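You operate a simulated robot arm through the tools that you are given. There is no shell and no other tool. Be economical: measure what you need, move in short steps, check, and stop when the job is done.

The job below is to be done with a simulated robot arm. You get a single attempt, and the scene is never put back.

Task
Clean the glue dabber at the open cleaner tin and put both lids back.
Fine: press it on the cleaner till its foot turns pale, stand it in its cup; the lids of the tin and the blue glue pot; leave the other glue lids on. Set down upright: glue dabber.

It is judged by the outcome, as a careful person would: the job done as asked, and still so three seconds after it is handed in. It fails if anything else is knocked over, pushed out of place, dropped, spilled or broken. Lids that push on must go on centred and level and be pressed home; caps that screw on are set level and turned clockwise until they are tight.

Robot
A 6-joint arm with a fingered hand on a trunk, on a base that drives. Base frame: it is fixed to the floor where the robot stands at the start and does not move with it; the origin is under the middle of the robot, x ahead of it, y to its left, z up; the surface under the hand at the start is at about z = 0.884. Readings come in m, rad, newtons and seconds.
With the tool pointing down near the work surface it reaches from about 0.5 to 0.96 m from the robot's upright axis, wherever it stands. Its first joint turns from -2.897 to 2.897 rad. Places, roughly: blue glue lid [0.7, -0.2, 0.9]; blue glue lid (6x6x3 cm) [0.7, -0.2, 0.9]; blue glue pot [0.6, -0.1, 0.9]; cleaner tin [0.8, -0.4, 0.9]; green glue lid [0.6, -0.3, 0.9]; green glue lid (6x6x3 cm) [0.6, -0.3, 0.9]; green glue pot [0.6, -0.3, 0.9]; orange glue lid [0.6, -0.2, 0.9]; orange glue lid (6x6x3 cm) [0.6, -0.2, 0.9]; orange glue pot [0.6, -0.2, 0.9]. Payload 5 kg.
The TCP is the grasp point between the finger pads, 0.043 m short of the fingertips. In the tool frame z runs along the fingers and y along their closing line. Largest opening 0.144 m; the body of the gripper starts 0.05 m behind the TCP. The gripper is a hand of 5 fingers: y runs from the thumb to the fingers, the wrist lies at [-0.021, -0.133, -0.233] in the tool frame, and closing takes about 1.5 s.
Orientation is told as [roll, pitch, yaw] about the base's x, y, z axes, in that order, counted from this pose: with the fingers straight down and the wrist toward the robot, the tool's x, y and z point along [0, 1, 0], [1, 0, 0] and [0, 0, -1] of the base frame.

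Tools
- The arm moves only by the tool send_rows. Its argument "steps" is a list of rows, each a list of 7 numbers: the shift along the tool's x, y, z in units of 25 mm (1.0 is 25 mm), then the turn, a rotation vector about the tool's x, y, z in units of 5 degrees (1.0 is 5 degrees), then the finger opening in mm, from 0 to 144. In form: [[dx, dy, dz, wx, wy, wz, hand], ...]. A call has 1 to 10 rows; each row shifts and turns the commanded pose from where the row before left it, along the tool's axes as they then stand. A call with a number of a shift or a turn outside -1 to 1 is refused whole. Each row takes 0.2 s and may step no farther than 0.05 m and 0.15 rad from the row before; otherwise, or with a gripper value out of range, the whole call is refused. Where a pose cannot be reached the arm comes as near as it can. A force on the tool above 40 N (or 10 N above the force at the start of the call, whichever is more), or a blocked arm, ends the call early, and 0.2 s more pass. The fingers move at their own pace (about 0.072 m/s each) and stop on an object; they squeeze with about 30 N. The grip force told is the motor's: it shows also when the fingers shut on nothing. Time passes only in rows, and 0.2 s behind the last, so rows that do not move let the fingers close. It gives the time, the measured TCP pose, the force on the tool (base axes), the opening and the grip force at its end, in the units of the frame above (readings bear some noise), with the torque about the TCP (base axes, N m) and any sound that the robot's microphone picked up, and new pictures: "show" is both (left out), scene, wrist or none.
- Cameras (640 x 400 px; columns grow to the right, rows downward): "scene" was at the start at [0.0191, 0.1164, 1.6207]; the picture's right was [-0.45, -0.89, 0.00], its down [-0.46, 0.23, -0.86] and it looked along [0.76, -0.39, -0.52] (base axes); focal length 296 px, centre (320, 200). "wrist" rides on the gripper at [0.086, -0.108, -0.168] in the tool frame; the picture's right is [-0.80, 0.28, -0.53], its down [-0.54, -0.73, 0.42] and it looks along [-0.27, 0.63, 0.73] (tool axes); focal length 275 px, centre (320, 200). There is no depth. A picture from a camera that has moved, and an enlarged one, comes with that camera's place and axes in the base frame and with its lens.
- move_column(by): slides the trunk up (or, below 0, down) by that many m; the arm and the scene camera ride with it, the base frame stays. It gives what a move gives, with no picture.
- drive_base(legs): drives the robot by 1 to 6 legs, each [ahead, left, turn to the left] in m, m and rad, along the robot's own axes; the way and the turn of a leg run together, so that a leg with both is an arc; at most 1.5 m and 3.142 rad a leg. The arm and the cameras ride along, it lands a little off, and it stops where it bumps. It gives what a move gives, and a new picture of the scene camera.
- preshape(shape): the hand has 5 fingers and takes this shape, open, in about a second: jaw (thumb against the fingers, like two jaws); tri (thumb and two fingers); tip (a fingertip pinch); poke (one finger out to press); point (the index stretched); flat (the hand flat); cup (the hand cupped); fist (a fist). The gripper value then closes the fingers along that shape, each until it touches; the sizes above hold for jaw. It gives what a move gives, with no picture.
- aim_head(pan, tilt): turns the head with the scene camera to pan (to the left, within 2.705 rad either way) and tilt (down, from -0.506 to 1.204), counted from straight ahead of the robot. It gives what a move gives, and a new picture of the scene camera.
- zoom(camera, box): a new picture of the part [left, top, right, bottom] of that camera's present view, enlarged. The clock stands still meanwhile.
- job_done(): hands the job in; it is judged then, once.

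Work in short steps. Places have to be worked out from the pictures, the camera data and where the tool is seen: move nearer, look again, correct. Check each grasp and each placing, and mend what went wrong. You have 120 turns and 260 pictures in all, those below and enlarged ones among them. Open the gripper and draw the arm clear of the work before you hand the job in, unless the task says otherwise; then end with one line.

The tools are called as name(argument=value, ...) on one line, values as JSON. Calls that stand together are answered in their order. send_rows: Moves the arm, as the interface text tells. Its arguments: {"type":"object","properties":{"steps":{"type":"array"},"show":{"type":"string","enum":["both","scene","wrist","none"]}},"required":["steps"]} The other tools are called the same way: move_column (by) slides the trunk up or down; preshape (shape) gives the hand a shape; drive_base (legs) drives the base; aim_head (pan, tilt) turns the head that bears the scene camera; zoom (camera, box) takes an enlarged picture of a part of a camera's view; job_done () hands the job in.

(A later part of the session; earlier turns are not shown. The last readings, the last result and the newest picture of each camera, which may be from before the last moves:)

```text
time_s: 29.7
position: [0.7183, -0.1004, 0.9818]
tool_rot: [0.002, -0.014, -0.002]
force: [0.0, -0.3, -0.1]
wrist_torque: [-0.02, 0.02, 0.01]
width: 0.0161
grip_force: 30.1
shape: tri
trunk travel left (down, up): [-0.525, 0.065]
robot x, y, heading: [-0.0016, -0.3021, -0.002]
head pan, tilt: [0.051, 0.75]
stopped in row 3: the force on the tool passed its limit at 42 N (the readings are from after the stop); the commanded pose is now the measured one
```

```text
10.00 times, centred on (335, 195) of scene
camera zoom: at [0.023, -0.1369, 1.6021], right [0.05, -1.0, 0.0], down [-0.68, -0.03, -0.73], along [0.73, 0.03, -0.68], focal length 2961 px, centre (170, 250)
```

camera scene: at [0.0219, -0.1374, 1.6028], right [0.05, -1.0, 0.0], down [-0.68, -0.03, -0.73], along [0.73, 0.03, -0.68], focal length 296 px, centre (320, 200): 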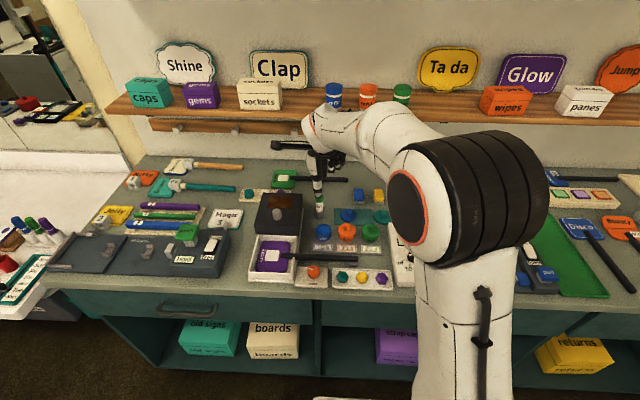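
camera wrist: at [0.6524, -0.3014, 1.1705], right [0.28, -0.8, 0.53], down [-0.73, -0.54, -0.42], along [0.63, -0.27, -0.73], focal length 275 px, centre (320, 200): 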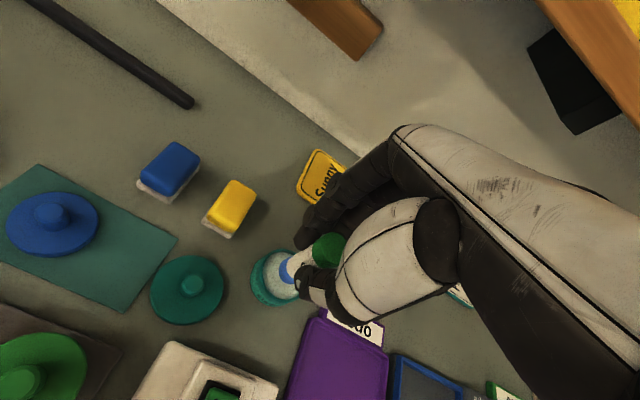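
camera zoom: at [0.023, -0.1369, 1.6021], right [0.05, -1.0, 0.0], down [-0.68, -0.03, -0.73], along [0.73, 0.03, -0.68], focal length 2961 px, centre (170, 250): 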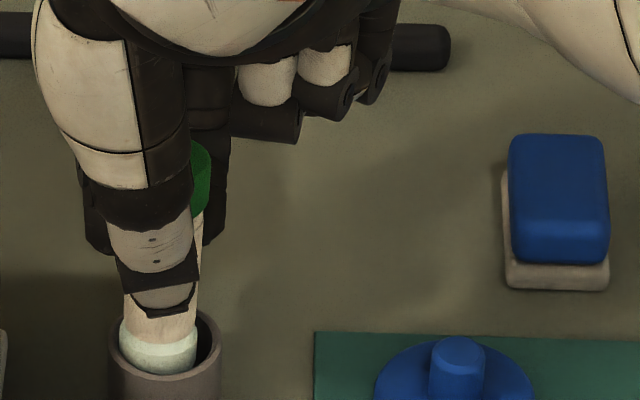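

It caught on the rim's left near edge. I raise 20 mm and re-measure.

send_rows(steps=[[-0.07, -0.1, -0.3, 0, 0, 0, 10], [0, -0.1, -0.5, 0, 0, 0, 10], [0, 0, -0.2, 0, 0, 0, 10], [0, 0, 0, 0, 0, 0, 10]], show="none")

zoom(camera="scene", box=[305, 170, 365, 210])

zoom(camera="wrist", box=[220, 200, 360, 310])

```text
time_s: 30.7
position: [0.7117, -0.102, 1.0082]
tool_rot: [0.002, -0.015, -0.002]
force: [0.5, -0.5, -0.1]
wrist_torque: [0.0, 0.0, 0.02]
width: 0.0159
grip_force: 29.7
shape: tri
trunk travel left (down, up): [-0.525, 0.065]
robot x, y, heading: [-0.001, -0.2998, -0.006]
head pan, tilt: [0.051, 0.75]
```

```text
10.00 times, centred on (335, 190) of scene
camera zoom: at [0.022, -0.1376, 1.6028], right [0.05, -1.0, 0.0], down [-0.68, -0.03, -0.73], along [0.73, 0.03, -0.68], focal length 2961 px, centre (170, 300)
```

zoom: 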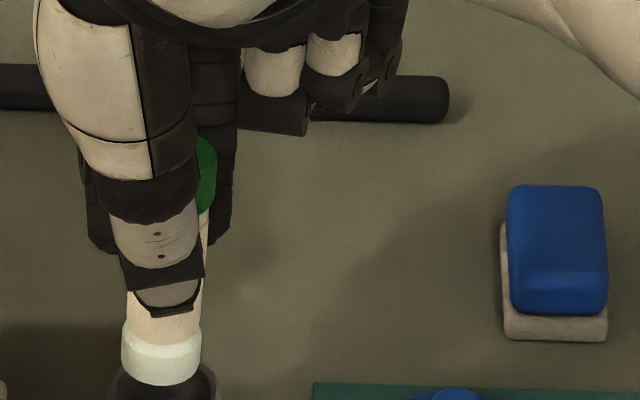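

```text
3.64 times, centred on (290, 255) of wrist
camera zoom: at [0.6018, -0.0174, 1.1742], right [0.27, -0.8, 0.54], down [-0.72, -0.54, -0.44], along [0.64, -0.27, -0.72], focal length 1001 px, centre (429, 0)
```

zoom: 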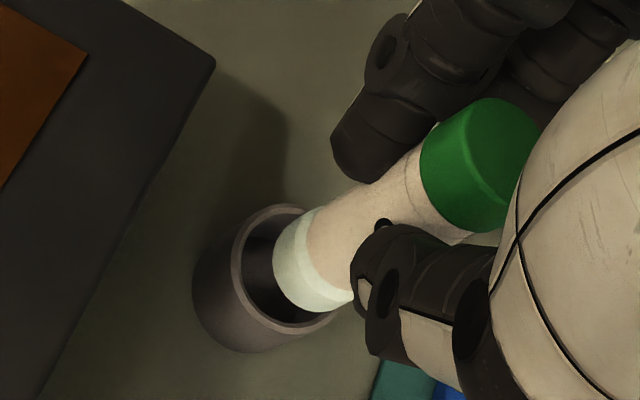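

The dabber is now tilted ~4.5° in the grip (foot to the left). I counter-rotate about the forward axis, undo the small pitch, and look again.

send_rows(steps=[[0, 0, -0.6, 0, 0, 0, 10], [0.09, 0, 0, 0.17, -0.45, 0, 10], [0.09, 0, 0, 0, -0.45, 0, 10], [0, 0, 0, 0, 0, 0, 10]], show="none")

zoom(camera="scene", box=[305, 175, 365, 215])

zoom(camera="wrist", box=[220, 200, 360, 310])

```text
time_s: 31.7
position: [0.7112, -0.098, 1.0253]
tool_rot: [-0.075, -0.003, -0.003]
force: [-0.8, 0.3, -0.9]
wrist_torque: [0.02, -0.05, 0.0]
width: 0.0161
grip_force: 29.9
shape: tri
trunk travel left (down, up): [-0.525, 0.065]
robot x, y, heading: [-0.0021, -0.3015, -0.005]
head pan, tilt: [0.051, 0.75]
```

```text
10.00 times, centred on (335, 195) of scene
camera zoom: at [0.0218, -0.1375, 1.6028], right [0.05, -1.0, 0.0], down [-0.68, -0.03, -0.73], along [0.73, 0.03, -0.68], focal length 2961 px, centre (170, 250)
```

zoom: 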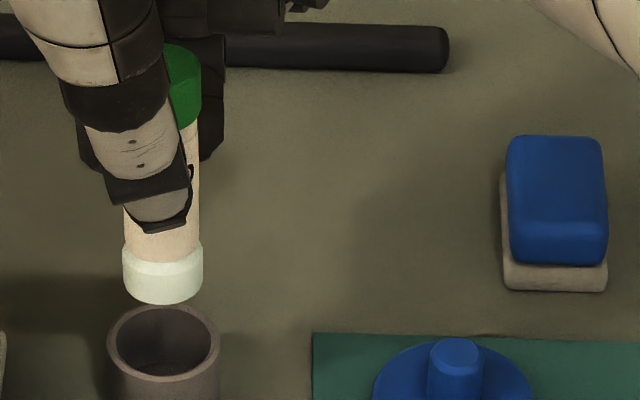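

```text
3.64 times, centred on (290, 255) of wrist
camera zoom: at [0.6035, 0.0007, 1.1836], right [0.28, -0.75, 0.59], down [-0.73, -0.57, -0.38], along [0.63, -0.32, -0.71], focal length 1001 px, centre (429, 0)
```

zoom: 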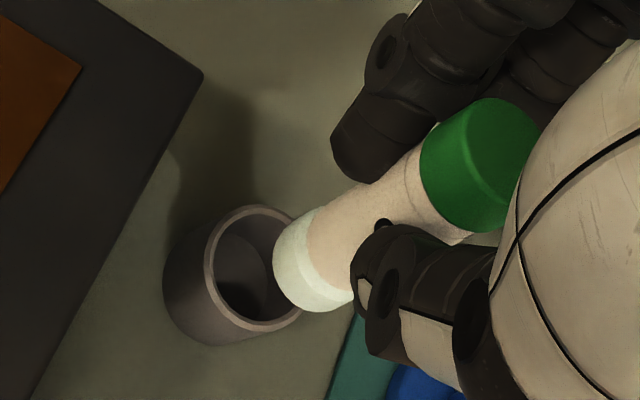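

The dabber is vertical again and centred left-right. I lower 22 mm (purely vertical, compensating the tool tilt) to just above the rim.

send_rows(steps=[[0.03, 0, 0.4, 0, 0, 0, 10], [0.03, 0, 0.4, 0, 0, 0, 10], [0.006, 0, 0.08, 0, 0, 0, 10], [0, 0, 0, 0, 0, 0, 10]], show="none")

zoom(camera="scene", box=[320, 185, 350, 205])

zoom(camera="wrist", box=[250, 215, 340, 285])

```text
time_s: 32.7
position: [0.712, -0.0987, 1.0021]
tool_rot: [-0.074, -0.003, -0.002]
force: [0.8, 0.3, -0.2]
wrist_torque: [0.01, -0.02, -0.02]
width: 0.0162
grip_force: 29.9
shape: tri
trunk travel left (down, up): [-0.525, 0.065]
robot x, y, heading: [0.0019, -0.2979, -0.007]
head pan, tilt: [0.051, 0.75]
```

```text
16.00 times, centred on (335, 195) of scene
camera zoom: at [0.0219, -0.1376, 1.6028], right [0.05, -1.0, 0.0], down [-0.68, -0.03, -0.73], along [0.73, 0.03, -0.68], focal length 4738 px, centre (80, 280)
```

zoom: 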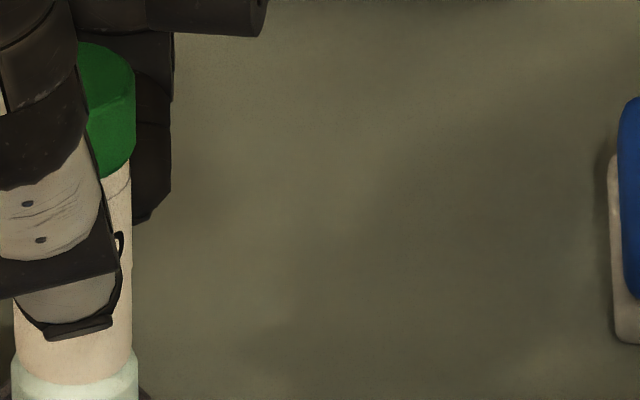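

```text
5.71 times, centred on (295, 250) of wrist
camera zoom: at [0.6037, -0.0006, 1.1604], right [0.28, -0.75, 0.59], down [-0.73, -0.57, -0.38], along [0.63, -0.32, -0.71], focal length 1573 px, centre (463, -86)
```

zoom: 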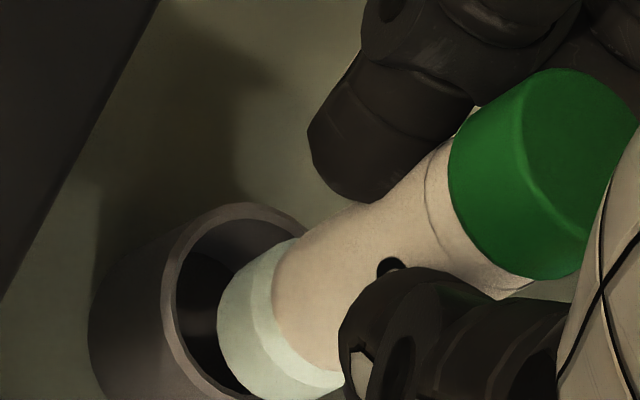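

zoom(camera="scene", box=[315, 190, 357, 218])

zoom(camera="wrist", box=[250, 235, 340, 305])

```text
14.29 times, centred on (336, 204) of scene
camera zoom: at [0.0219, -0.1376, 1.6028], right [0.05, -1.0, 0.0], down [-0.68, -0.03, -0.73], along [0.73, 0.03, -0.68], focal length 4231 px, centre (91, 143)
```

zoom: 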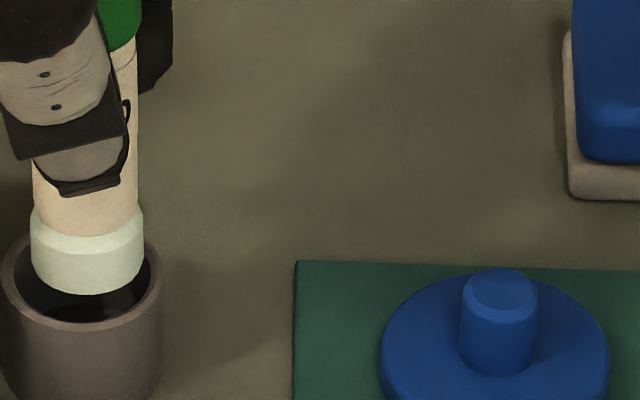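

```text
5.71 times, centred on (295, 270) of wrist
camera zoom: at [0.6037, -0.0006, 1.1604], right [0.28, -0.75, 0.59], down [-0.73, -0.57, -0.38], along [0.63, -0.32, -0.71], focal length 1573 px, centre (463, -200)
```

zoom: 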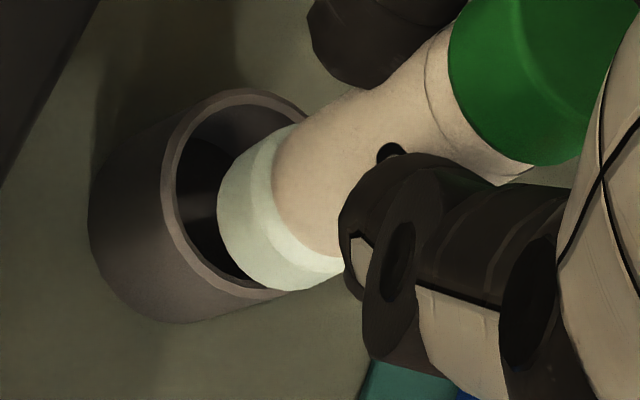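

Clearance is ~2.5 mm per side; foot is 1 mm right of centre. I correct 1 mm left and lower 12 mm in small steps.

send_rows(steps=[[0.045, 0, 0.1, 0, 0, 0, 10], [0.008, 0, 0.1, 0, 0, 0, 10], [0.008, 0, 0.1, 0, 0, 0, 10], [0.008, 0, 0.1, 0, 0, 0, 10], [0.008, 0, 0.1, 0, 0, 0, 10], [0, 0, 0, 0, 0, 0, 10]], show="none")

zoom(camera="scene", box=[310, 185, 352, 213])

zoom(camera="wrist", box=[250, 225, 340, 295])

```text
time_s: 34.1
position: [0.7128, -0.098, 0.9886]
tool_rot: [-0.076, -0.001, -0.001]
force: [0.3, -0.6, 3.4]
wrist_torque: [-0.03, -0.04, 0.0]
width: 0.0161
grip_force: 30.0
shape: tri
trunk travel left (down, up): [-0.525, 0.065]
robot x, y, heading: [0.0017, -0.2997, 0.001]
head pan, tilt: [0.051, 0.75]
```

```text
14.29 times, centred on (331, 199) of scene
camera zoom: at [0.0217, -0.1378, 1.6029], right [0.05, -1.0, 0.0], down [-0.68, -0.03, -0.73], along [0.73, 0.03, -0.68], focal length 4231 px, centre (163, 214)
```

zoom: 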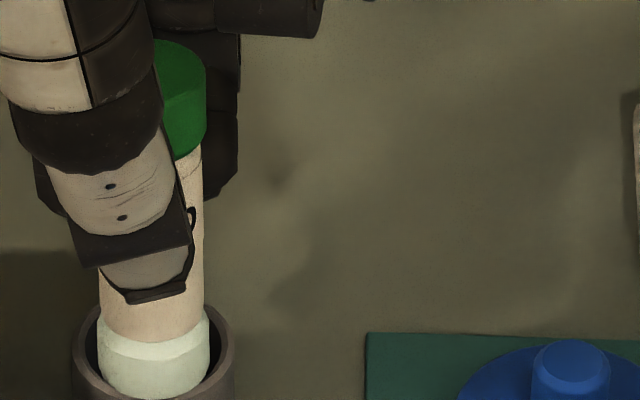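

```text
5.71 times, centred on (295, 260) of wrist
camera zoom: at [0.6041, 0.0005, 1.1488], right [0.28, -0.75, 0.59], down [-0.73, -0.57, -0.38], along [0.63, -0.32, -0.71], focal length 1573 px, centre (463, -143)
```

zoom: 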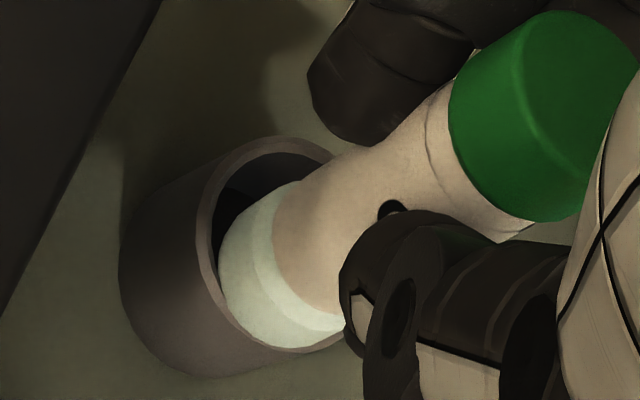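

The foot is touching the near rim: it must go ~3.5 mm farther from me. I lift 4 mm, shift forward, and re-look.

send_rows(steps=[[-0.012, 0, -0.16, 0, 0, 0, 10], [0, 0.14, 0, 0, 0, 0, 10], [0, 0, 0, 0, 0, 0, 10]], show="none")

zoom(camera="scene", box=[310, 190, 352, 218])

zoom(camera="wrist", box=[250, 225, 340, 295])

```text
time_s: 34.9
position: [0.714, -0.0969, 0.9923]
tool_rot: [-0.073, -0.001, -0.001]
force: [0.1, 0.0, -0.2]
wrist_torque: [0.01, 0.02, 0.01]
width: 0.0161
grip_force: 30.6
shape: tri
trunk travel left (down, up): [-0.525, 0.065]
robot x, y, heading: [0.0021, -0.2951, -0.003]
head pan, tilt: [0.051, 0.75]
```

```text
14.29 times, centred on (331, 204) of scene
camera zoom: at [0.022, -0.1376, 1.6028], right [0.05, -1.0, 0.0], down [-0.68, -0.03, -0.73], along [0.73, 0.03, -0.68], focal length 4231 px, centre (163, 143)
```

zoom: 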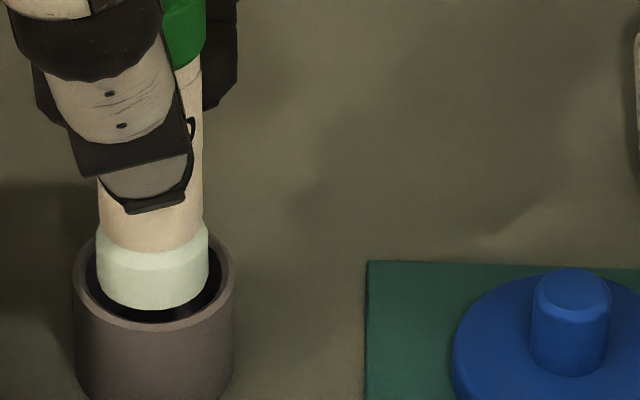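

```text
5.71 times, centred on (295, 260) of wrist
camera zoom: at [0.6069, 0.0009, 1.1522], right [0.28, -0.75, 0.59], down [-0.73, -0.57, -0.38], along [0.63, -0.32, -0.71], focal length 1573 px, centre (463, -143)
```

zoom: 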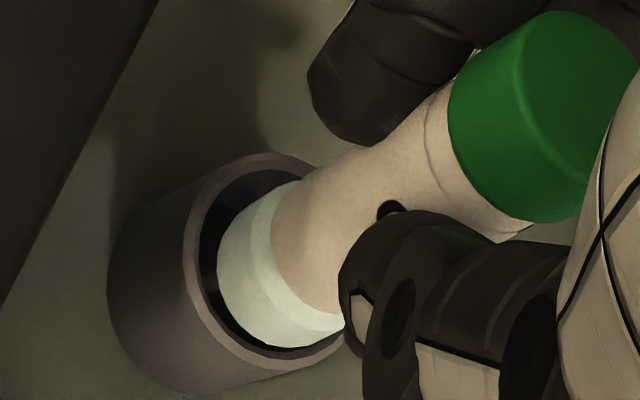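

Now it is inside the rim outline with a gap all round. I lower 5 mm and check.

send_rows(steps=[[0.008, 0, 0.1, 0, 0, 0, 10], [0.008, 0, 0.1, 0, 0, 0, 10], [0, 0, 0, 0, 0, 0, 10]], show="none")

zoom(camera="scene", box=[310, 190, 352, 218])

zoom(camera="wrist", box=[250, 225, 340, 295])

```text
time_s: 35.7
position: [0.715, -0.0973, 0.9895]
tool_rot: [-0.076, -0.001, -0.002]
force: [1.3, -0.5, 3.7]
wrist_torque: [0.01, -0.02, 0.02]
width: 0.0163
grip_force: 29.9
shape: tri
trunk travel left (down, up): [-0.525, 0.065]
robot x, y, heading: [0.0023, -0.2973, -0.002]
head pan, tilt: [0.051, 0.75]
```

```text
14.29 times, centred on (331, 204) of scene
camera zoom: at [0.0217, -0.1377, 1.6029], right [0.05, -1.0, 0.0], down [-0.68, -0.03, -0.73], along [0.73, 0.03, -0.68], focal length 4231 px, centre (163, 143)
```

zoom: 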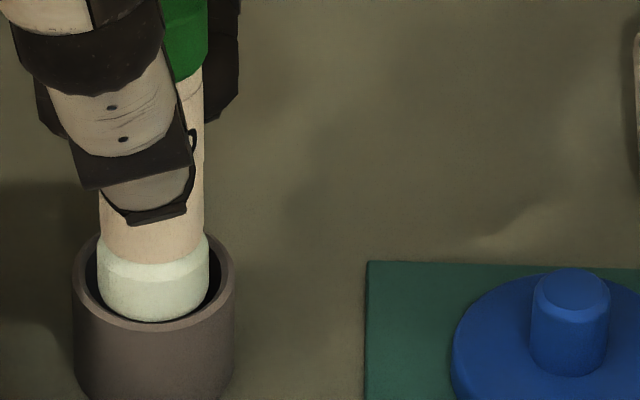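

```text
5.71 times, centred on (295, 260) of wrist
camera zoom: at [0.6073, 0.0005, 1.1479], right [0.28, -0.76, 0.59], down [-0.73, -0.57, -0.38], along [0.63, -0.32, -0.71], focal length 1573 px, centre (463, -143)
```

zoom: 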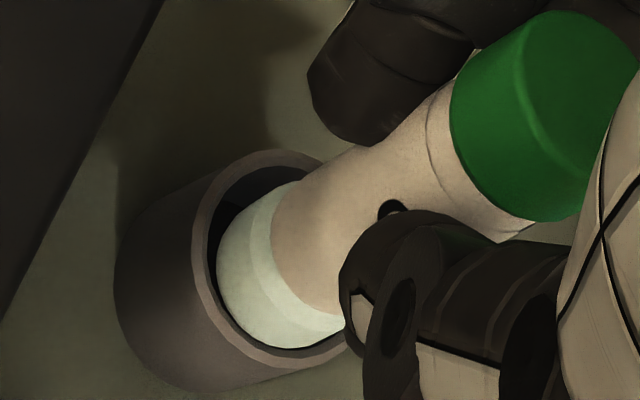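

Light contact again on the near edge, while a gap remains on the far side. I ease up 2 mm, go 2 mm farther forward, and lower again.

send_rows(steps=[[-0.006, 0, -0.08, 0, 0, 0, 10], [0, 0.1, 0, 0, 0, 0, 10], [0, 0, 0, 0, 0, 0, 10], [0.008, 0, 0.1, 0, 0, 0, 10], [0.008, 0, 0.1, 0, 0, 0, 10], [0, 0, 0, 0, 0, 0, 10]], show="none")

zoom(camera="scene", box=[310, 190, 352, 218])

zoom(camera="wrist", box=[250, 225, 340, 295])

```text
time_s: 37.1
position: [0.719, -0.0982, 0.9856]
tool_rot: [-0.075, -0.002, -0.002]
force: [0.1, -0.2, 0.1]
wrist_torque: [0.0, -0.01, -0.01]
width: 0.0162
grip_force: 29.7
shape: tri
trunk travel left (down, up): [-0.525, 0.065]
robot x, y, heading: [0.0022, -0.2967, -0.004]
head pan, tilt: [0.051, 0.75]
```

```text
14.29 times, centred on (331, 204) of scene
camera zoom: at [0.0219, -0.1376, 1.6028], right [0.05, -1.0, 0.0], down [-0.68, -0.03, -0.73], along [0.73, 0.03, -0.68], focal length 4231 px, centre (163, 143)
```

zoom: 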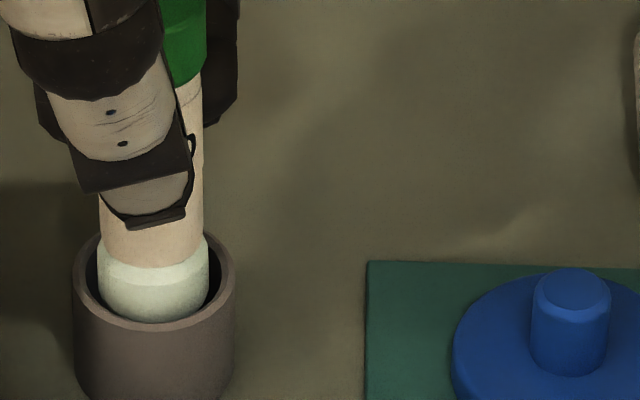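

```text
5.71 times, centred on (295, 260) of wrist
camera zoom: at [0.6101, 0.0009, 1.1442], right [0.28, -0.75, 0.59], down [-0.73, -0.57, -0.38], along [0.63, -0.32, -0.71], focal length 1573 px, centre (463, -143)
```

zoom: 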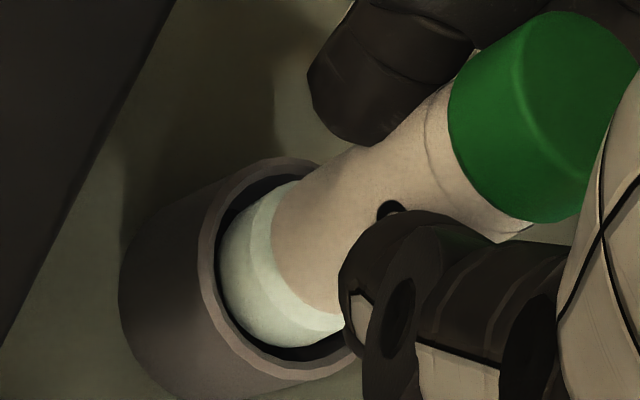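

No force now; it's going in. I continue down in 2.5 mm steps.

send_rows(steps=[[0.008, 0, 0.1, 0, 0, 0, 10], [0.008, 0, 0.1, 0, 0, 0, 10], [0.008, 0, 0.1, 0, 0, 0, 10], [0, 0, 0, 0, 0, 0, 10]], show="none")

zoom(camera="scene", box=[310, 190, 352, 218])

zoom(camera="wrist", box=[250, 225, 340, 295])

```text
time_s: 38.1
position: [0.7187, -0.0978, 0.9771]
tool_rot: [-0.077, -0.001, -0.001]
force: [-0.7, 0.4, -0.4]
wrist_torque: [0.01, -0.01, -0.02]
width: 0.0161
grip_force: 30.0
shape: tri
trunk travel left (down, up): [-0.525, 0.065]
robot x, y, heading: [-0.0012, -0.3006, -0.0]
head pan, tilt: [0.051, 0.75]
```

```text
14.29 times, centred on (331, 204) of scene
camera zoom: at [0.0219, -0.1376, 1.6028], right [0.05, -1.0, 0.0], down [-0.68, -0.03, -0.73], along [0.73, 0.03, -0.68], focal length 4231 px, centre (163, 143)
```

zoom: 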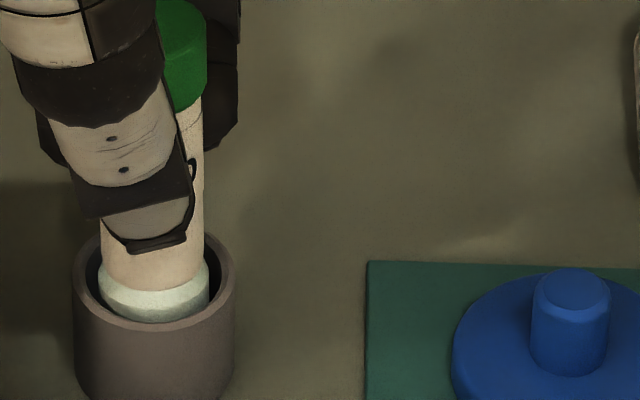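

```text
5.71 times, centred on (295, 260) of wrist
camera zoom: at [0.61, 0.0007, 1.1366], right [0.28, -0.75, 0.59], down [-0.73, -0.57, -0.38], along [0.63, -0.32, -0.71], focal length 1573 px, centre (463, -143)
```

zoom: 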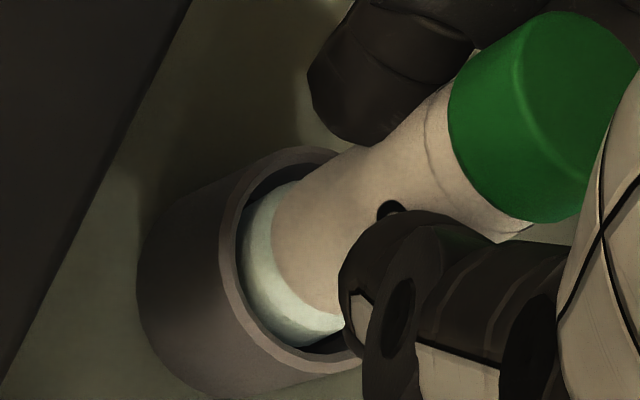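

Going in cleanly. I lower the remaining ~9 mm, watching for contact.

send_rows(steps=[[0.008, 0, 0.1, 0, 0, 0, 10], [0.008, 0, 0.1, 0, 0, 0, 10], [0.008, 0, 0.1, 0, 0, 0, 10], [0, 0, 0, 0, 0, 0, 10]], show="none")

zoom(camera="scene", box=[310, 185, 352, 213])

zoom(camera="wrist", box=[250, 225, 340, 295])

```text
time_s: 39.1
position: [0.7167, -0.0975, 0.9688]
tool_rot: [-0.076, -0.001, -0.001]
force: [-0.1, 0.6, -0.2]
wrist_torque: [0.0, 0.04, 0.01]
width: 0.0162
grip_force: 29.8
shape: tri
trunk travel left (down, up): [-0.525, 0.065]
robot x, y, heading: [-0.0003, -0.2976, -0.003]
head pan, tilt: [0.051, 0.75]
```

```text
14.29 times, centred on (331, 199) of scene
camera zoom: at [0.0219, -0.1376, 1.6028], right [0.05, -1.0, 0.0], down [-0.68, -0.03, -0.73], along [0.73, 0.03, -0.68], focal length 4231 px, centre (163, 214)
```

zoom: 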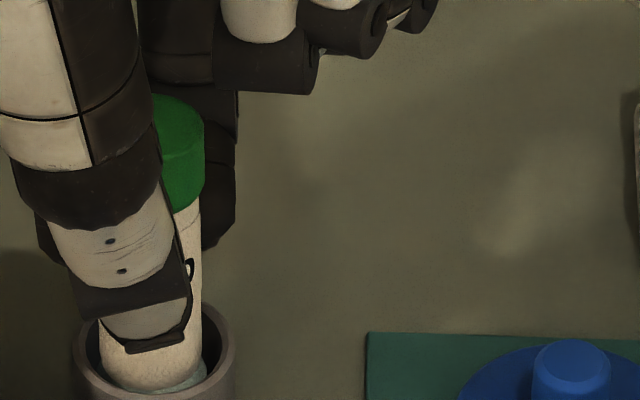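

```text
5.71 times, centred on (295, 260) of wrist
camera zoom: at [0.6095, 0.0011, 1.1284], right [0.28, -0.75, 0.59], down [-0.73, -0.57, -0.38], along [0.63, -0.32, -0.71], focal length 1573 px, centre (463, -143)
```

zoom: 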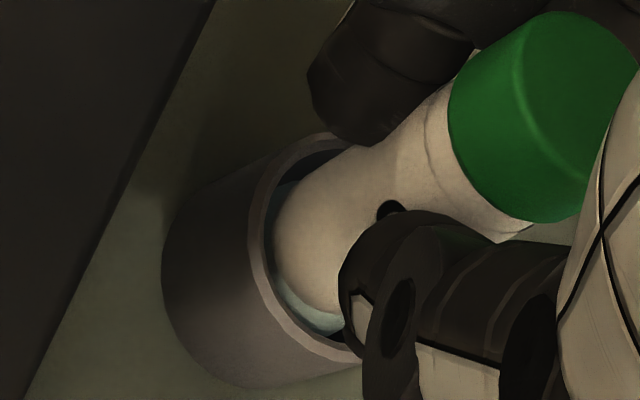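

No contact yet; a few more millimetres.

send_rows(steps=[[0.006, 0, 0.08, 0, 0, 0, 10], [0.006, 0, 0.08, 0, 0, 0, 10], [0, 0, 0, 0, 0, 0, 10]], show="none")

zoom(camera="scene", box=[310, 185, 352, 213])

```text
time_s: 39.9
position: [0.7169, -0.0968, 0.9659]
tool_rot: [-0.076, -0.003, 0.0]
force: [0.1, -0.4, -0.8]
wrist_torque: [-0.02, -0.02, 0.01]
width: 0.0159
grip_force: 29.4
shape: tri
trunk travel left (down, up): [-0.525, 0.065]
robot x, y, heading: [-0.0064, -0.2955, -0.001]
head pan, tilt: [0.051, 0.75]
```

```text
14.29 times, centred on (331, 199) of scene
camera zoom: at [0.0219, -0.1376, 1.6028], right [0.05, -1.0, 0.0], down [-0.68, -0.03, -0.73], along [0.73, 0.03, -0.68], focal length 4231 px, centre (163, 214)
```

zoom: 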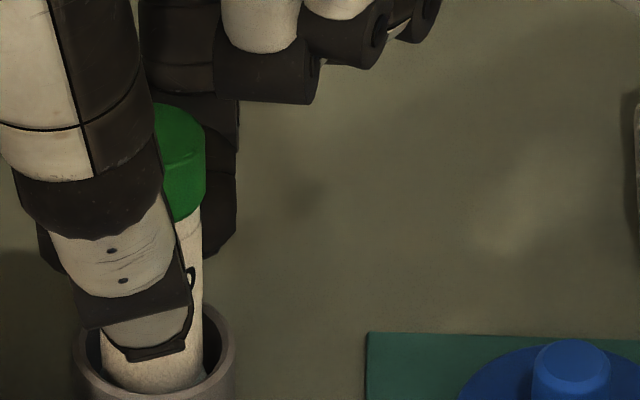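

Comparing with the first picture, the cap is still ~4–6 mm above its seat. I lower on to contact.

send_rows(steps=[[0.005, 0, 0.07, 0, 0, 0, 10], [0.005, 0, 0.07, 0, 0, 0, 10], [0, 0, 0, 0, 0, 0, 10]], show="none")

zoom(camera="scene", box=[310, 185, 352, 213])

zoom(camera="wrist", box=[250, 225, 340, 295])

```text
time_s: 40.7
position: [0.7176, -0.0972, 0.9646]
tool_rot: [-0.074, -0.005, -0.001]
force: [-2.3, -1.1, 12.6]
wrist_torque: [-0.05, -0.02, -0.03]
width: 0.016
grip_force: 30.1
shape: tri
trunk travel left (down, up): [-0.525, 0.065]
robot x, y, heading: [-0.0027, -0.2966, -0.003]
head pan, tilt: [0.051, 0.75]
```

```text
14.29 times, centred on (331, 199) of scene
camera zoom: at [0.0204, -0.138, 1.603], right [0.05, -1.0, 0.0], down [-0.68, -0.03, -0.73], along [0.73, 0.03, -0.68], focal length 4231 px, centre (163, 214)
```

zoom: 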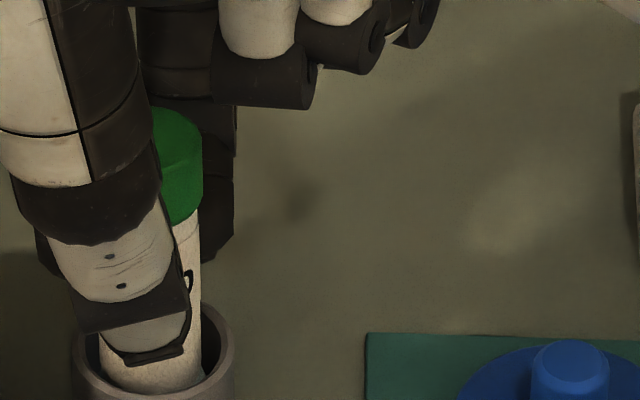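

```text
5.71 times, centred on (295, 260) of wrist
camera zoom: at [0.6092, 0.001, 1.1237], right [0.28, -0.76, 0.59], down [-0.72, -0.57, -0.39], along [0.63, -0.32, -0.71], focal length 1573 px, centre (463, -143)
```

zoom: 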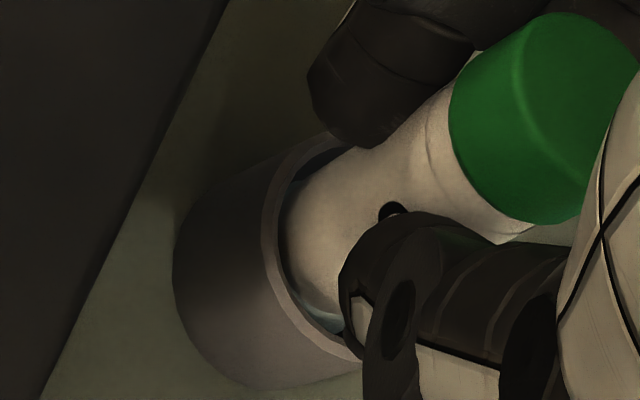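

12.6 N upward contact near the original seat height: the dabber stands on the cup floor. I relieve 1.5 mm and open slowly.

send_rows(steps=[[0, 0, -0.06, 0, 0, 0, 14], [0, 0, 0, 0, 0, 0, 24], [0, 0, 0, 0, 0, 0, 36], [0, 0, 0, 0, 0, 0, 50], [0, 0, 0, 0, 0, 0, 66], [0, 0, 0, 0, 0, 0, 70]], show="none")

zoom(camera="scene", box=[300, 175, 360, 215])

zoom(camera="wrist", box=[230, 210, 370, 310])

```text
time_s: 42.1
position: [0.7172, -0.0968, 0.962]
tool_rot: [-0.074, -0.002, -0.001]
force: [-1.2, 0.5, 0.6]
wrist_torque: [-0.04, 0.03, -0.02]
width: 0.0693
grip_force: 0.0
shape: tri
trunk travel left (down, up): [-0.525, 0.065]
robot x, y, heading: [-0.0004, -0.2975, -0.001]
head pan, tilt: [0.051, 0.75]
```

```text
10.00 times, centred on (330, 195) of scene
camera zoom: at [0.0219, -0.1376, 1.6028], right [0.05, -1.0, 0.0], down [-0.68, -0.03, -0.73], along [0.73, 0.03, -0.68], focal length 2961 px, centre (220, 250)
```

zoom: 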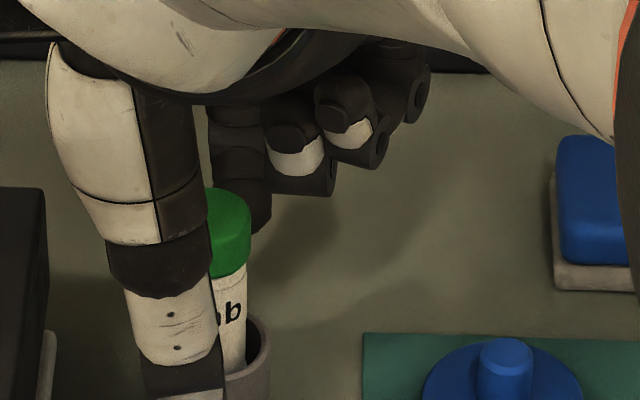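

```text
4.00 times, centred on (300, 260) of wrist
camera zoom: at [0.6097, 0.0009, 1.1231], right [0.28, -0.75, 0.59], down [-0.73, -0.57, -0.38], along [0.63, -0.32, -0.71], focal length 1101 px, centre (400, -40)
```

zoom: 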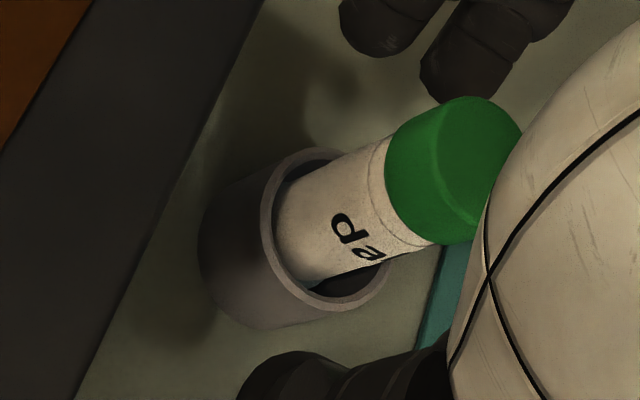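

Released and standing. I retreat straight up, then look.

send_rows(steps=[[-0.04, 0, -0.5, 0, 0, 0, 70], [-0.06, 0, -0.8, 0, 0, 0, 70], [-0.075, 0, -1, 0, 0, 0, 70], [-0.075, 0, -1, 0, 0, 0, 70], [0, 0, -0.7, 0, 0.43, 0, 70], [0, 0, 0, 0, 0.43, 0, 70]], show="none")

zoom(camera="scene", box=[290, 170, 380, 230])

zoom(camera="wrist", box=[200, 200, 420, 400])

```text
time_s: 43.5
position: [0.7185, -0.0956, 1.064]
tool_rot: [0.0, -0.001, -0.001]
force: [1.1, 0.6, 0.4]
wrist_torque: [-0.02, -0.03, -0.01]
width: 0.0695
grip_force: 0.0
shape: tri
trunk travel left (down, up): [-0.525, 0.065]
robot x, y, heading: [-0.0021, -0.297, -0.004]
head pan, tilt: [0.051, 0.75]
```

```text
6.67 times, centred on (335, 200) of scene
camera zoom: at [0.0218, -0.1377, 1.6028], right [0.05, -1.0, 0.0], down [-0.68, -0.03, -0.73], along [0.73, 0.03, -0.68], focal length 1974 px, centre (220, 200)
```

zoom: 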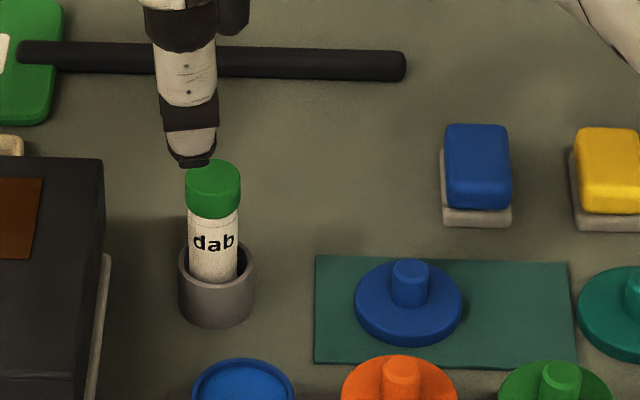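

```text
2.00 times, centred on (310, 300) of wrist
camera zoom: at [0.6102, -0.0103, 1.2303], right [0.28, -0.8, 0.53], down [-0.73, -0.54, -0.42], along [0.63, -0.27, -0.73], focal length 551 px, centre (340, 0)
```

zoom: 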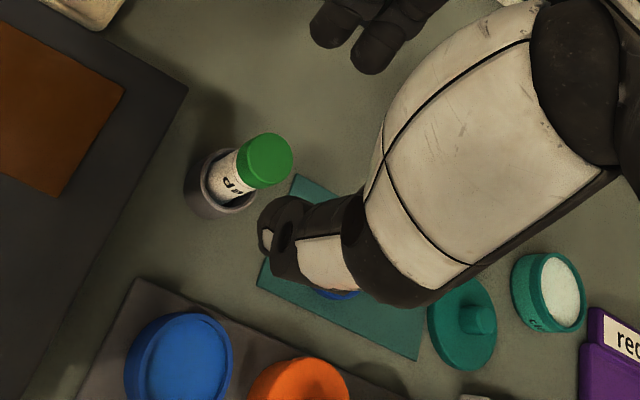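

The dabber stands upright in its cup, undisturbed. Next the blue lid: knob ≈(0.712,-0.199), top z≈0.917. I move above it with a 50 mm opening.

send_rows(steps=[[-0.83, -0.06, 0, 0, 0, 0, 50], [-0.83, -0.06, 0, 0, 0, 0, 50], [-0.83, -0.05, 0, 0, 0, 0, 50], [-0.83, -0.05, 0, 0, 0, 0, 50], [-0.82, -0.04, 0, 0, 0, 0, 50], [0, 0, 1, 0, 0, 0, 50], [0, 0, 1, 0, 0, 0, 50], [0, 0, 0.6, 0, 0, 0, 50], [0, 0, 0, 0, 0, 0, 50]], show="none")

zoom(camera="scene", box=[310, 170, 400, 230])

zoom(camera="wrist", box=[220, 200, 400, 340])

```text
time_s: 45.5
position: [0.7115, -0.1992, 0.9979]
tool_rot: [-0.001, -0.003, -0.002]
force: [0.1, -0.9, -0.1]
wrist_torque: [0.02, -0.01, 0.02]
width: 0.0506
grip_force: 0.0
shape: tri
trunk travel left (down, up): [-0.525, 0.065]
robot x, y, heading: [-0.002, -0.2993, -0.002]
head pan, tilt: [0.051, 0.75]
```

```text
6.67 times, centred on (355, 200) of scene
camera zoom: at [0.0219, -0.1376, 1.6028], right [0.05, -1.0, 0.0], down [-0.68, -0.03, -0.73], along [0.73, 0.03, -0.68], focal length 1974 px, centre (87, 200)
```

zoom: 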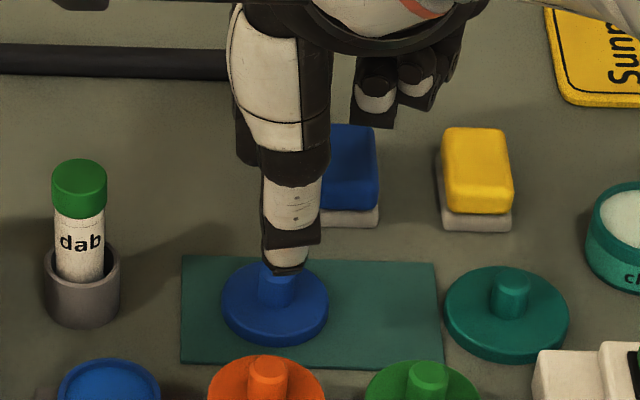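

```text
2.86 times, centred on (310, 270) of wrist
camera zoom: at [0.603, -0.114, 1.165], right [0.28, -0.8, 0.53], down [-0.73, -0.54, -0.42], along [0.63, -0.27, -0.73], focal length 786 px, centre (349, 0)
```

zoom: 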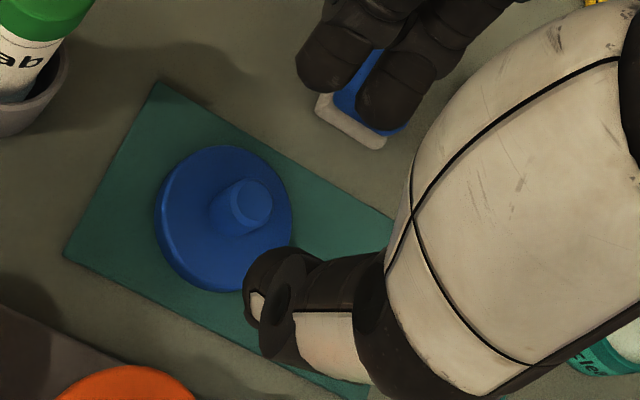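

Aligned on the knob. I narrow to 42 mm (keeping clear of the blue block) and descend around the knob.

send_rows(steps=[[0, 0.08, 0.5, 0, 0, 0, 42], [0, 0, 0.7, 0, 0, 0, 42], [0, 0, 0.6, 0, 0, 0, 42], [0, 0, 0.3, 0, 0, 0, 42], [0, 0, 0, 0, 0, 0, 42]], show="none")

zoom(camera="scene", box=[310, 170, 400, 230])

zoom(camera="wrist", box=[220, 200, 400, 340])

```text
time_s: 46.7
position: [0.7145, -0.2003, 0.9458]
tool_rot: [0.0, -0.002, -0.002]
force: [0.7, 0.5, -0.6]
wrist_torque: [0.02, -0.01, -0.01]
width: 0.0423
grip_force: 0.0
shape: tri
trunk travel left (down, up): [-0.525, 0.065]
robot x, y, heading: [0.0021, -0.2972, -0.008]
head pan, tilt: [0.051, 0.75]
```

```text
6.67 times, centred on (355, 200) of scene
camera zoom: at [0.0219, -0.1376, 1.6028], right [0.05, -1.0, 0.0], down [-0.68, -0.03, -0.73], along [0.73, 0.03, -0.68], focal length 1974 px, centre (87, 200)
```

zoom: 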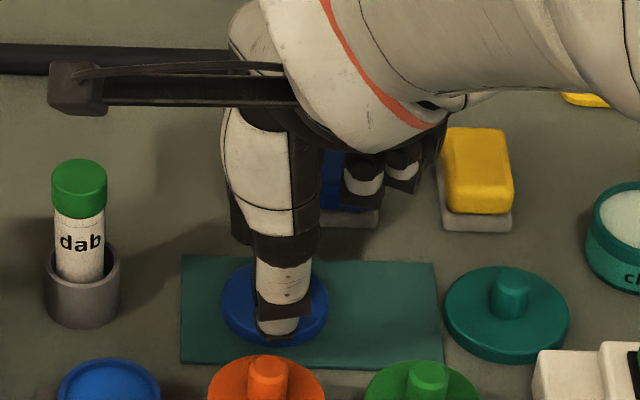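

```text
2.86 times, centred on (310, 270) of wrist
camera zoom: at [0.6059, -0.114, 1.1124], right [0.28, -0.8, 0.53], down [-0.73, -0.54, -0.42], along [0.63, -0.27, -0.73], focal length 786 px, centre (349, 0)
```

zoom: 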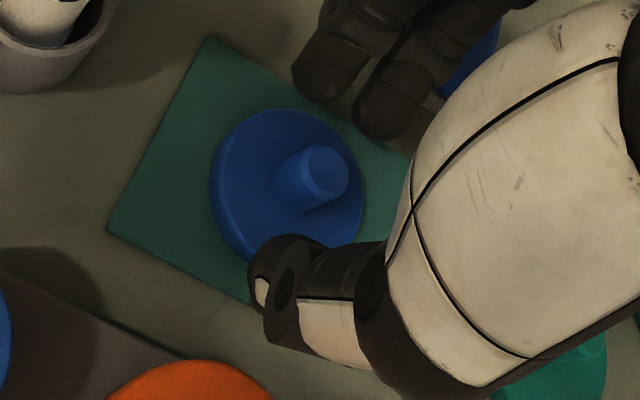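

The knob lies between thumb and fingers. I close slowly.

send_rows(steps=[[0, 0, 0.08, 0, 0, 0, 32], [0, 0, 0, 0, 0, 0, 24], [0, 0, 0, 0, 0, 0, 16], [0, 0, 0, 0, 0, 0, 8], [0, 0, 0, 0, 0, 0, 5], [0, 0, 0, 0, 0, 0, 5]], show="none")

zoom(camera="scene", box=[310, 170, 400, 230])

zoom(camera="wrist", box=[220, 200, 400, 340])

```text
time_s: 48.1
position: [0.7139, -0.1997, 0.9451]
tool_rot: [0.0, -0.002, -0.002]
force: [0.7, -0.7, -0.2]
wrist_torque: [0.01, 0.0, 0.02]
width: 0.0072
grip_force: 29.9
shape: tri
trunk travel left (down, up): [-0.525, 0.065]
robot x, y, heading: [0.0015, -0.2985, -0.006]
head pan, tilt: [0.051, 0.75]
```

```text
6.67 times, centred on (355, 200) of scene
camera zoom: at [0.0219, -0.1376, 1.6028], right [0.05, -1.0, 0.0], down [-0.68, -0.03, -0.73], along [0.73, 0.03, -0.68], focal length 1974 px, centre (87, 200)
```

zoom: 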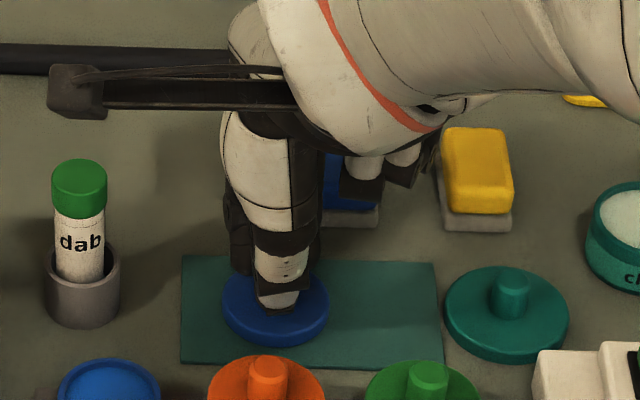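

```text
2.86 times, centred on (310, 270) of wrist
camera zoom: at [0.6058, -0.114, 1.1107], right [0.28, -0.8, 0.53], down [-0.73, -0.54, -0.42], along [0.63, -0.27, -0.73], focal length 786 px, centre (349, 0)
```

zoom: 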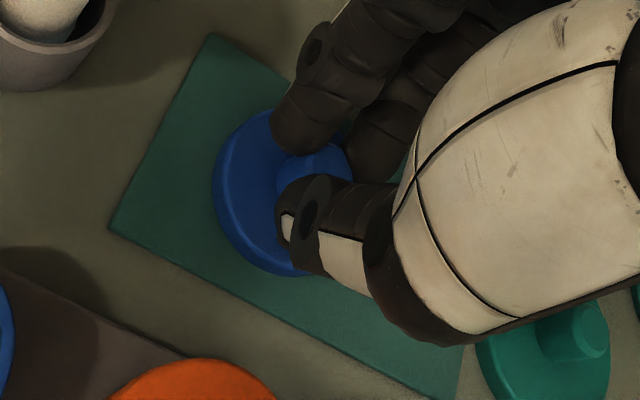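

Firm grip (reading offset consistent with a ~19 mm knob). I lift gently and check the lid is level.

send_rows(steps=[[0, 0, -0.3, 0, 0, 0, 5], [0, 0, -0.8, 0, 0, 0, 5], [0, 0, -0.9, 0, 0, 0, 5], [0, 0, -0.9, 0, 0, 0, 5], [0, 0, 0, 0, 0, 0, 5]], show="none")

zoom(camera="scene", box=[310, 160, 400, 220])

zoom(camera="wrist", box=[220, 200, 400, 340])

```text
time_s: 49.3
position: [0.7134, -0.2004, 1.0177]
tool_rot: [0.0, 0.0, -0.002]
force: [0.7, -0.4, -0.9]
wrist_torque: [0.0, 0.01, 0.0]
width: 0.0076
grip_force: 29.8
shape: tri
trunk travel left (down, up): [-0.525, 0.065]
robot x, y, heading: [-0.0001, -0.3, -0.005]
head pan, tilt: [0.051, 0.75]
```

```text
6.67 times, centred on (355, 190) of scene
camera zoom: at [0.0217, -0.1377, 1.6028], right [0.05, -1.0, 0.0], down [-0.68, -0.03, -0.73], along [0.73, 0.03, -0.68], focal length 1974 px, centre (87, 267)
```

zoom: 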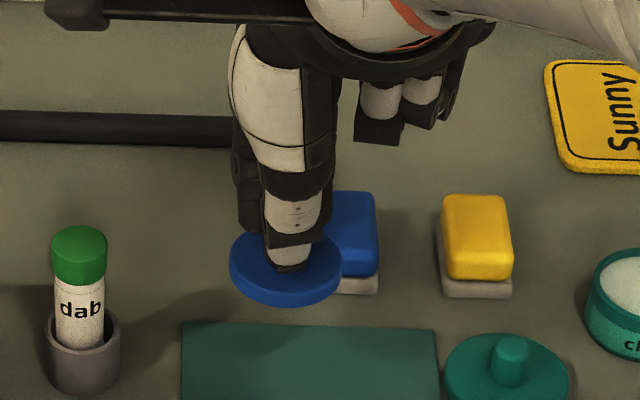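

```text
2.86 times, centred on (310, 270) of wrist
camera zoom: at [0.6054, -0.114, 1.184], right [0.28, -0.8, 0.53], down [-0.73, -0.54, -0.42], along [0.63, -0.27, -0.73], focal length 786 px, centre (349, 0)
```

zoom: 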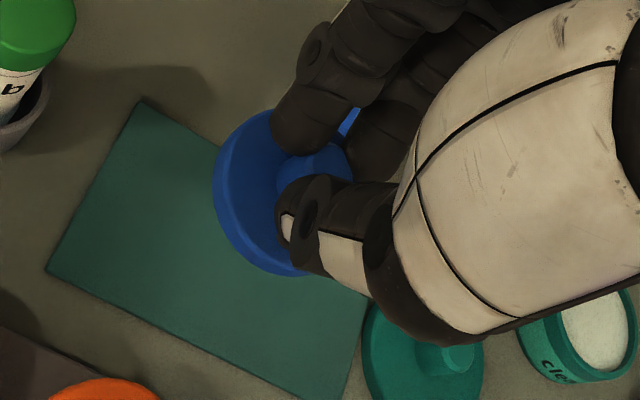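

Lid is level in the hand. I raise a bit and go around: toward me first, then left, to above the blue pot ≈(0.620,-0.1185).

send_rows(steps=[[0, 0, -0.9, 0, 0, 0, 5], [0, -0.9, -0.3, 0, 0, 0, 5], [0, -0.95, 0, 0, 0, 0, 5], [0, -0.95, 0, 0, 0, 0, 5], [0, -0.9, 0, 0, 0, 0, 5], [0.8, 0, 0, 0, 0, 0, 5], [0.8, 0, 0, 0, 0, 0, 5], [0.8, 0, 0, 0, 0, 0, 5], [0.83, 0, 0, 0, 0, 0, 5], [0, 0, 0, 0, 0, 0, 5]], show="none")

zoom(camera="scene", box=[285, 180, 375, 240])

zoom(camera="wrist", box=[180, 200, 380, 360])

```text
time_s: 51.5
position: [0.6204, -0.1171, 1.0446]
tool_rot: [-0.001, -0.001, -0.003]
force: [0.1, 0.8, -0.6]
wrist_torque: [-0.01, 0.01, -0.04]
width: 0.0074
grip_force: 30.0
shape: tri
trunk travel left (down, up): [-0.525, 0.065]
robot x, y, heading: [-0.0037, -0.3006, -0.004]
head pan, tilt: [0.051, 0.75]
```

```text
6.67 times, centred on (330, 210) of scene
camera zoom: at [0.0219, -0.1374, 1.6028], right [0.05, -1.0, 0.0], down [-0.68, -0.03, -0.73], along [0.73, 0.03, -0.68], focal length 1974 px, centre (253, 133)
```

zoom: 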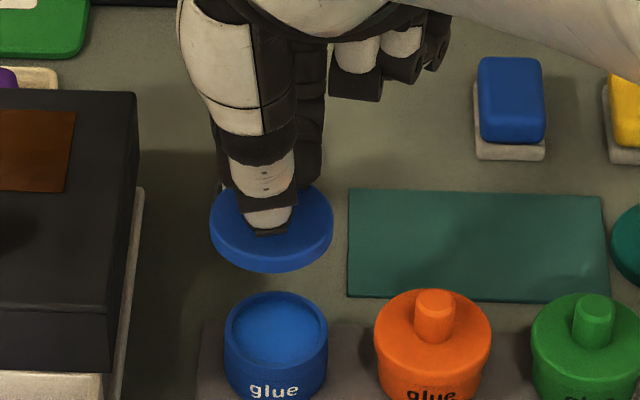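

```text
2.50 times, centred on (280, 280) of wrist
camera zoom: at [0.5123, -0.0312, 1.2119], right [0.28, -0.8, 0.53], down [-0.73, -0.54, -0.42], along [0.63, -0.27, -0.73], focal length 688 px, centre (420, 0)
```

zoom: 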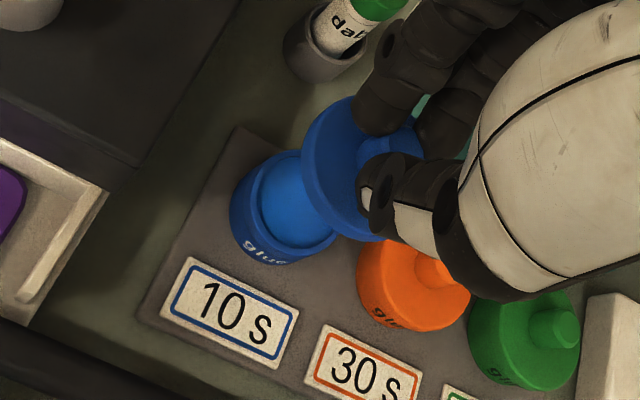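

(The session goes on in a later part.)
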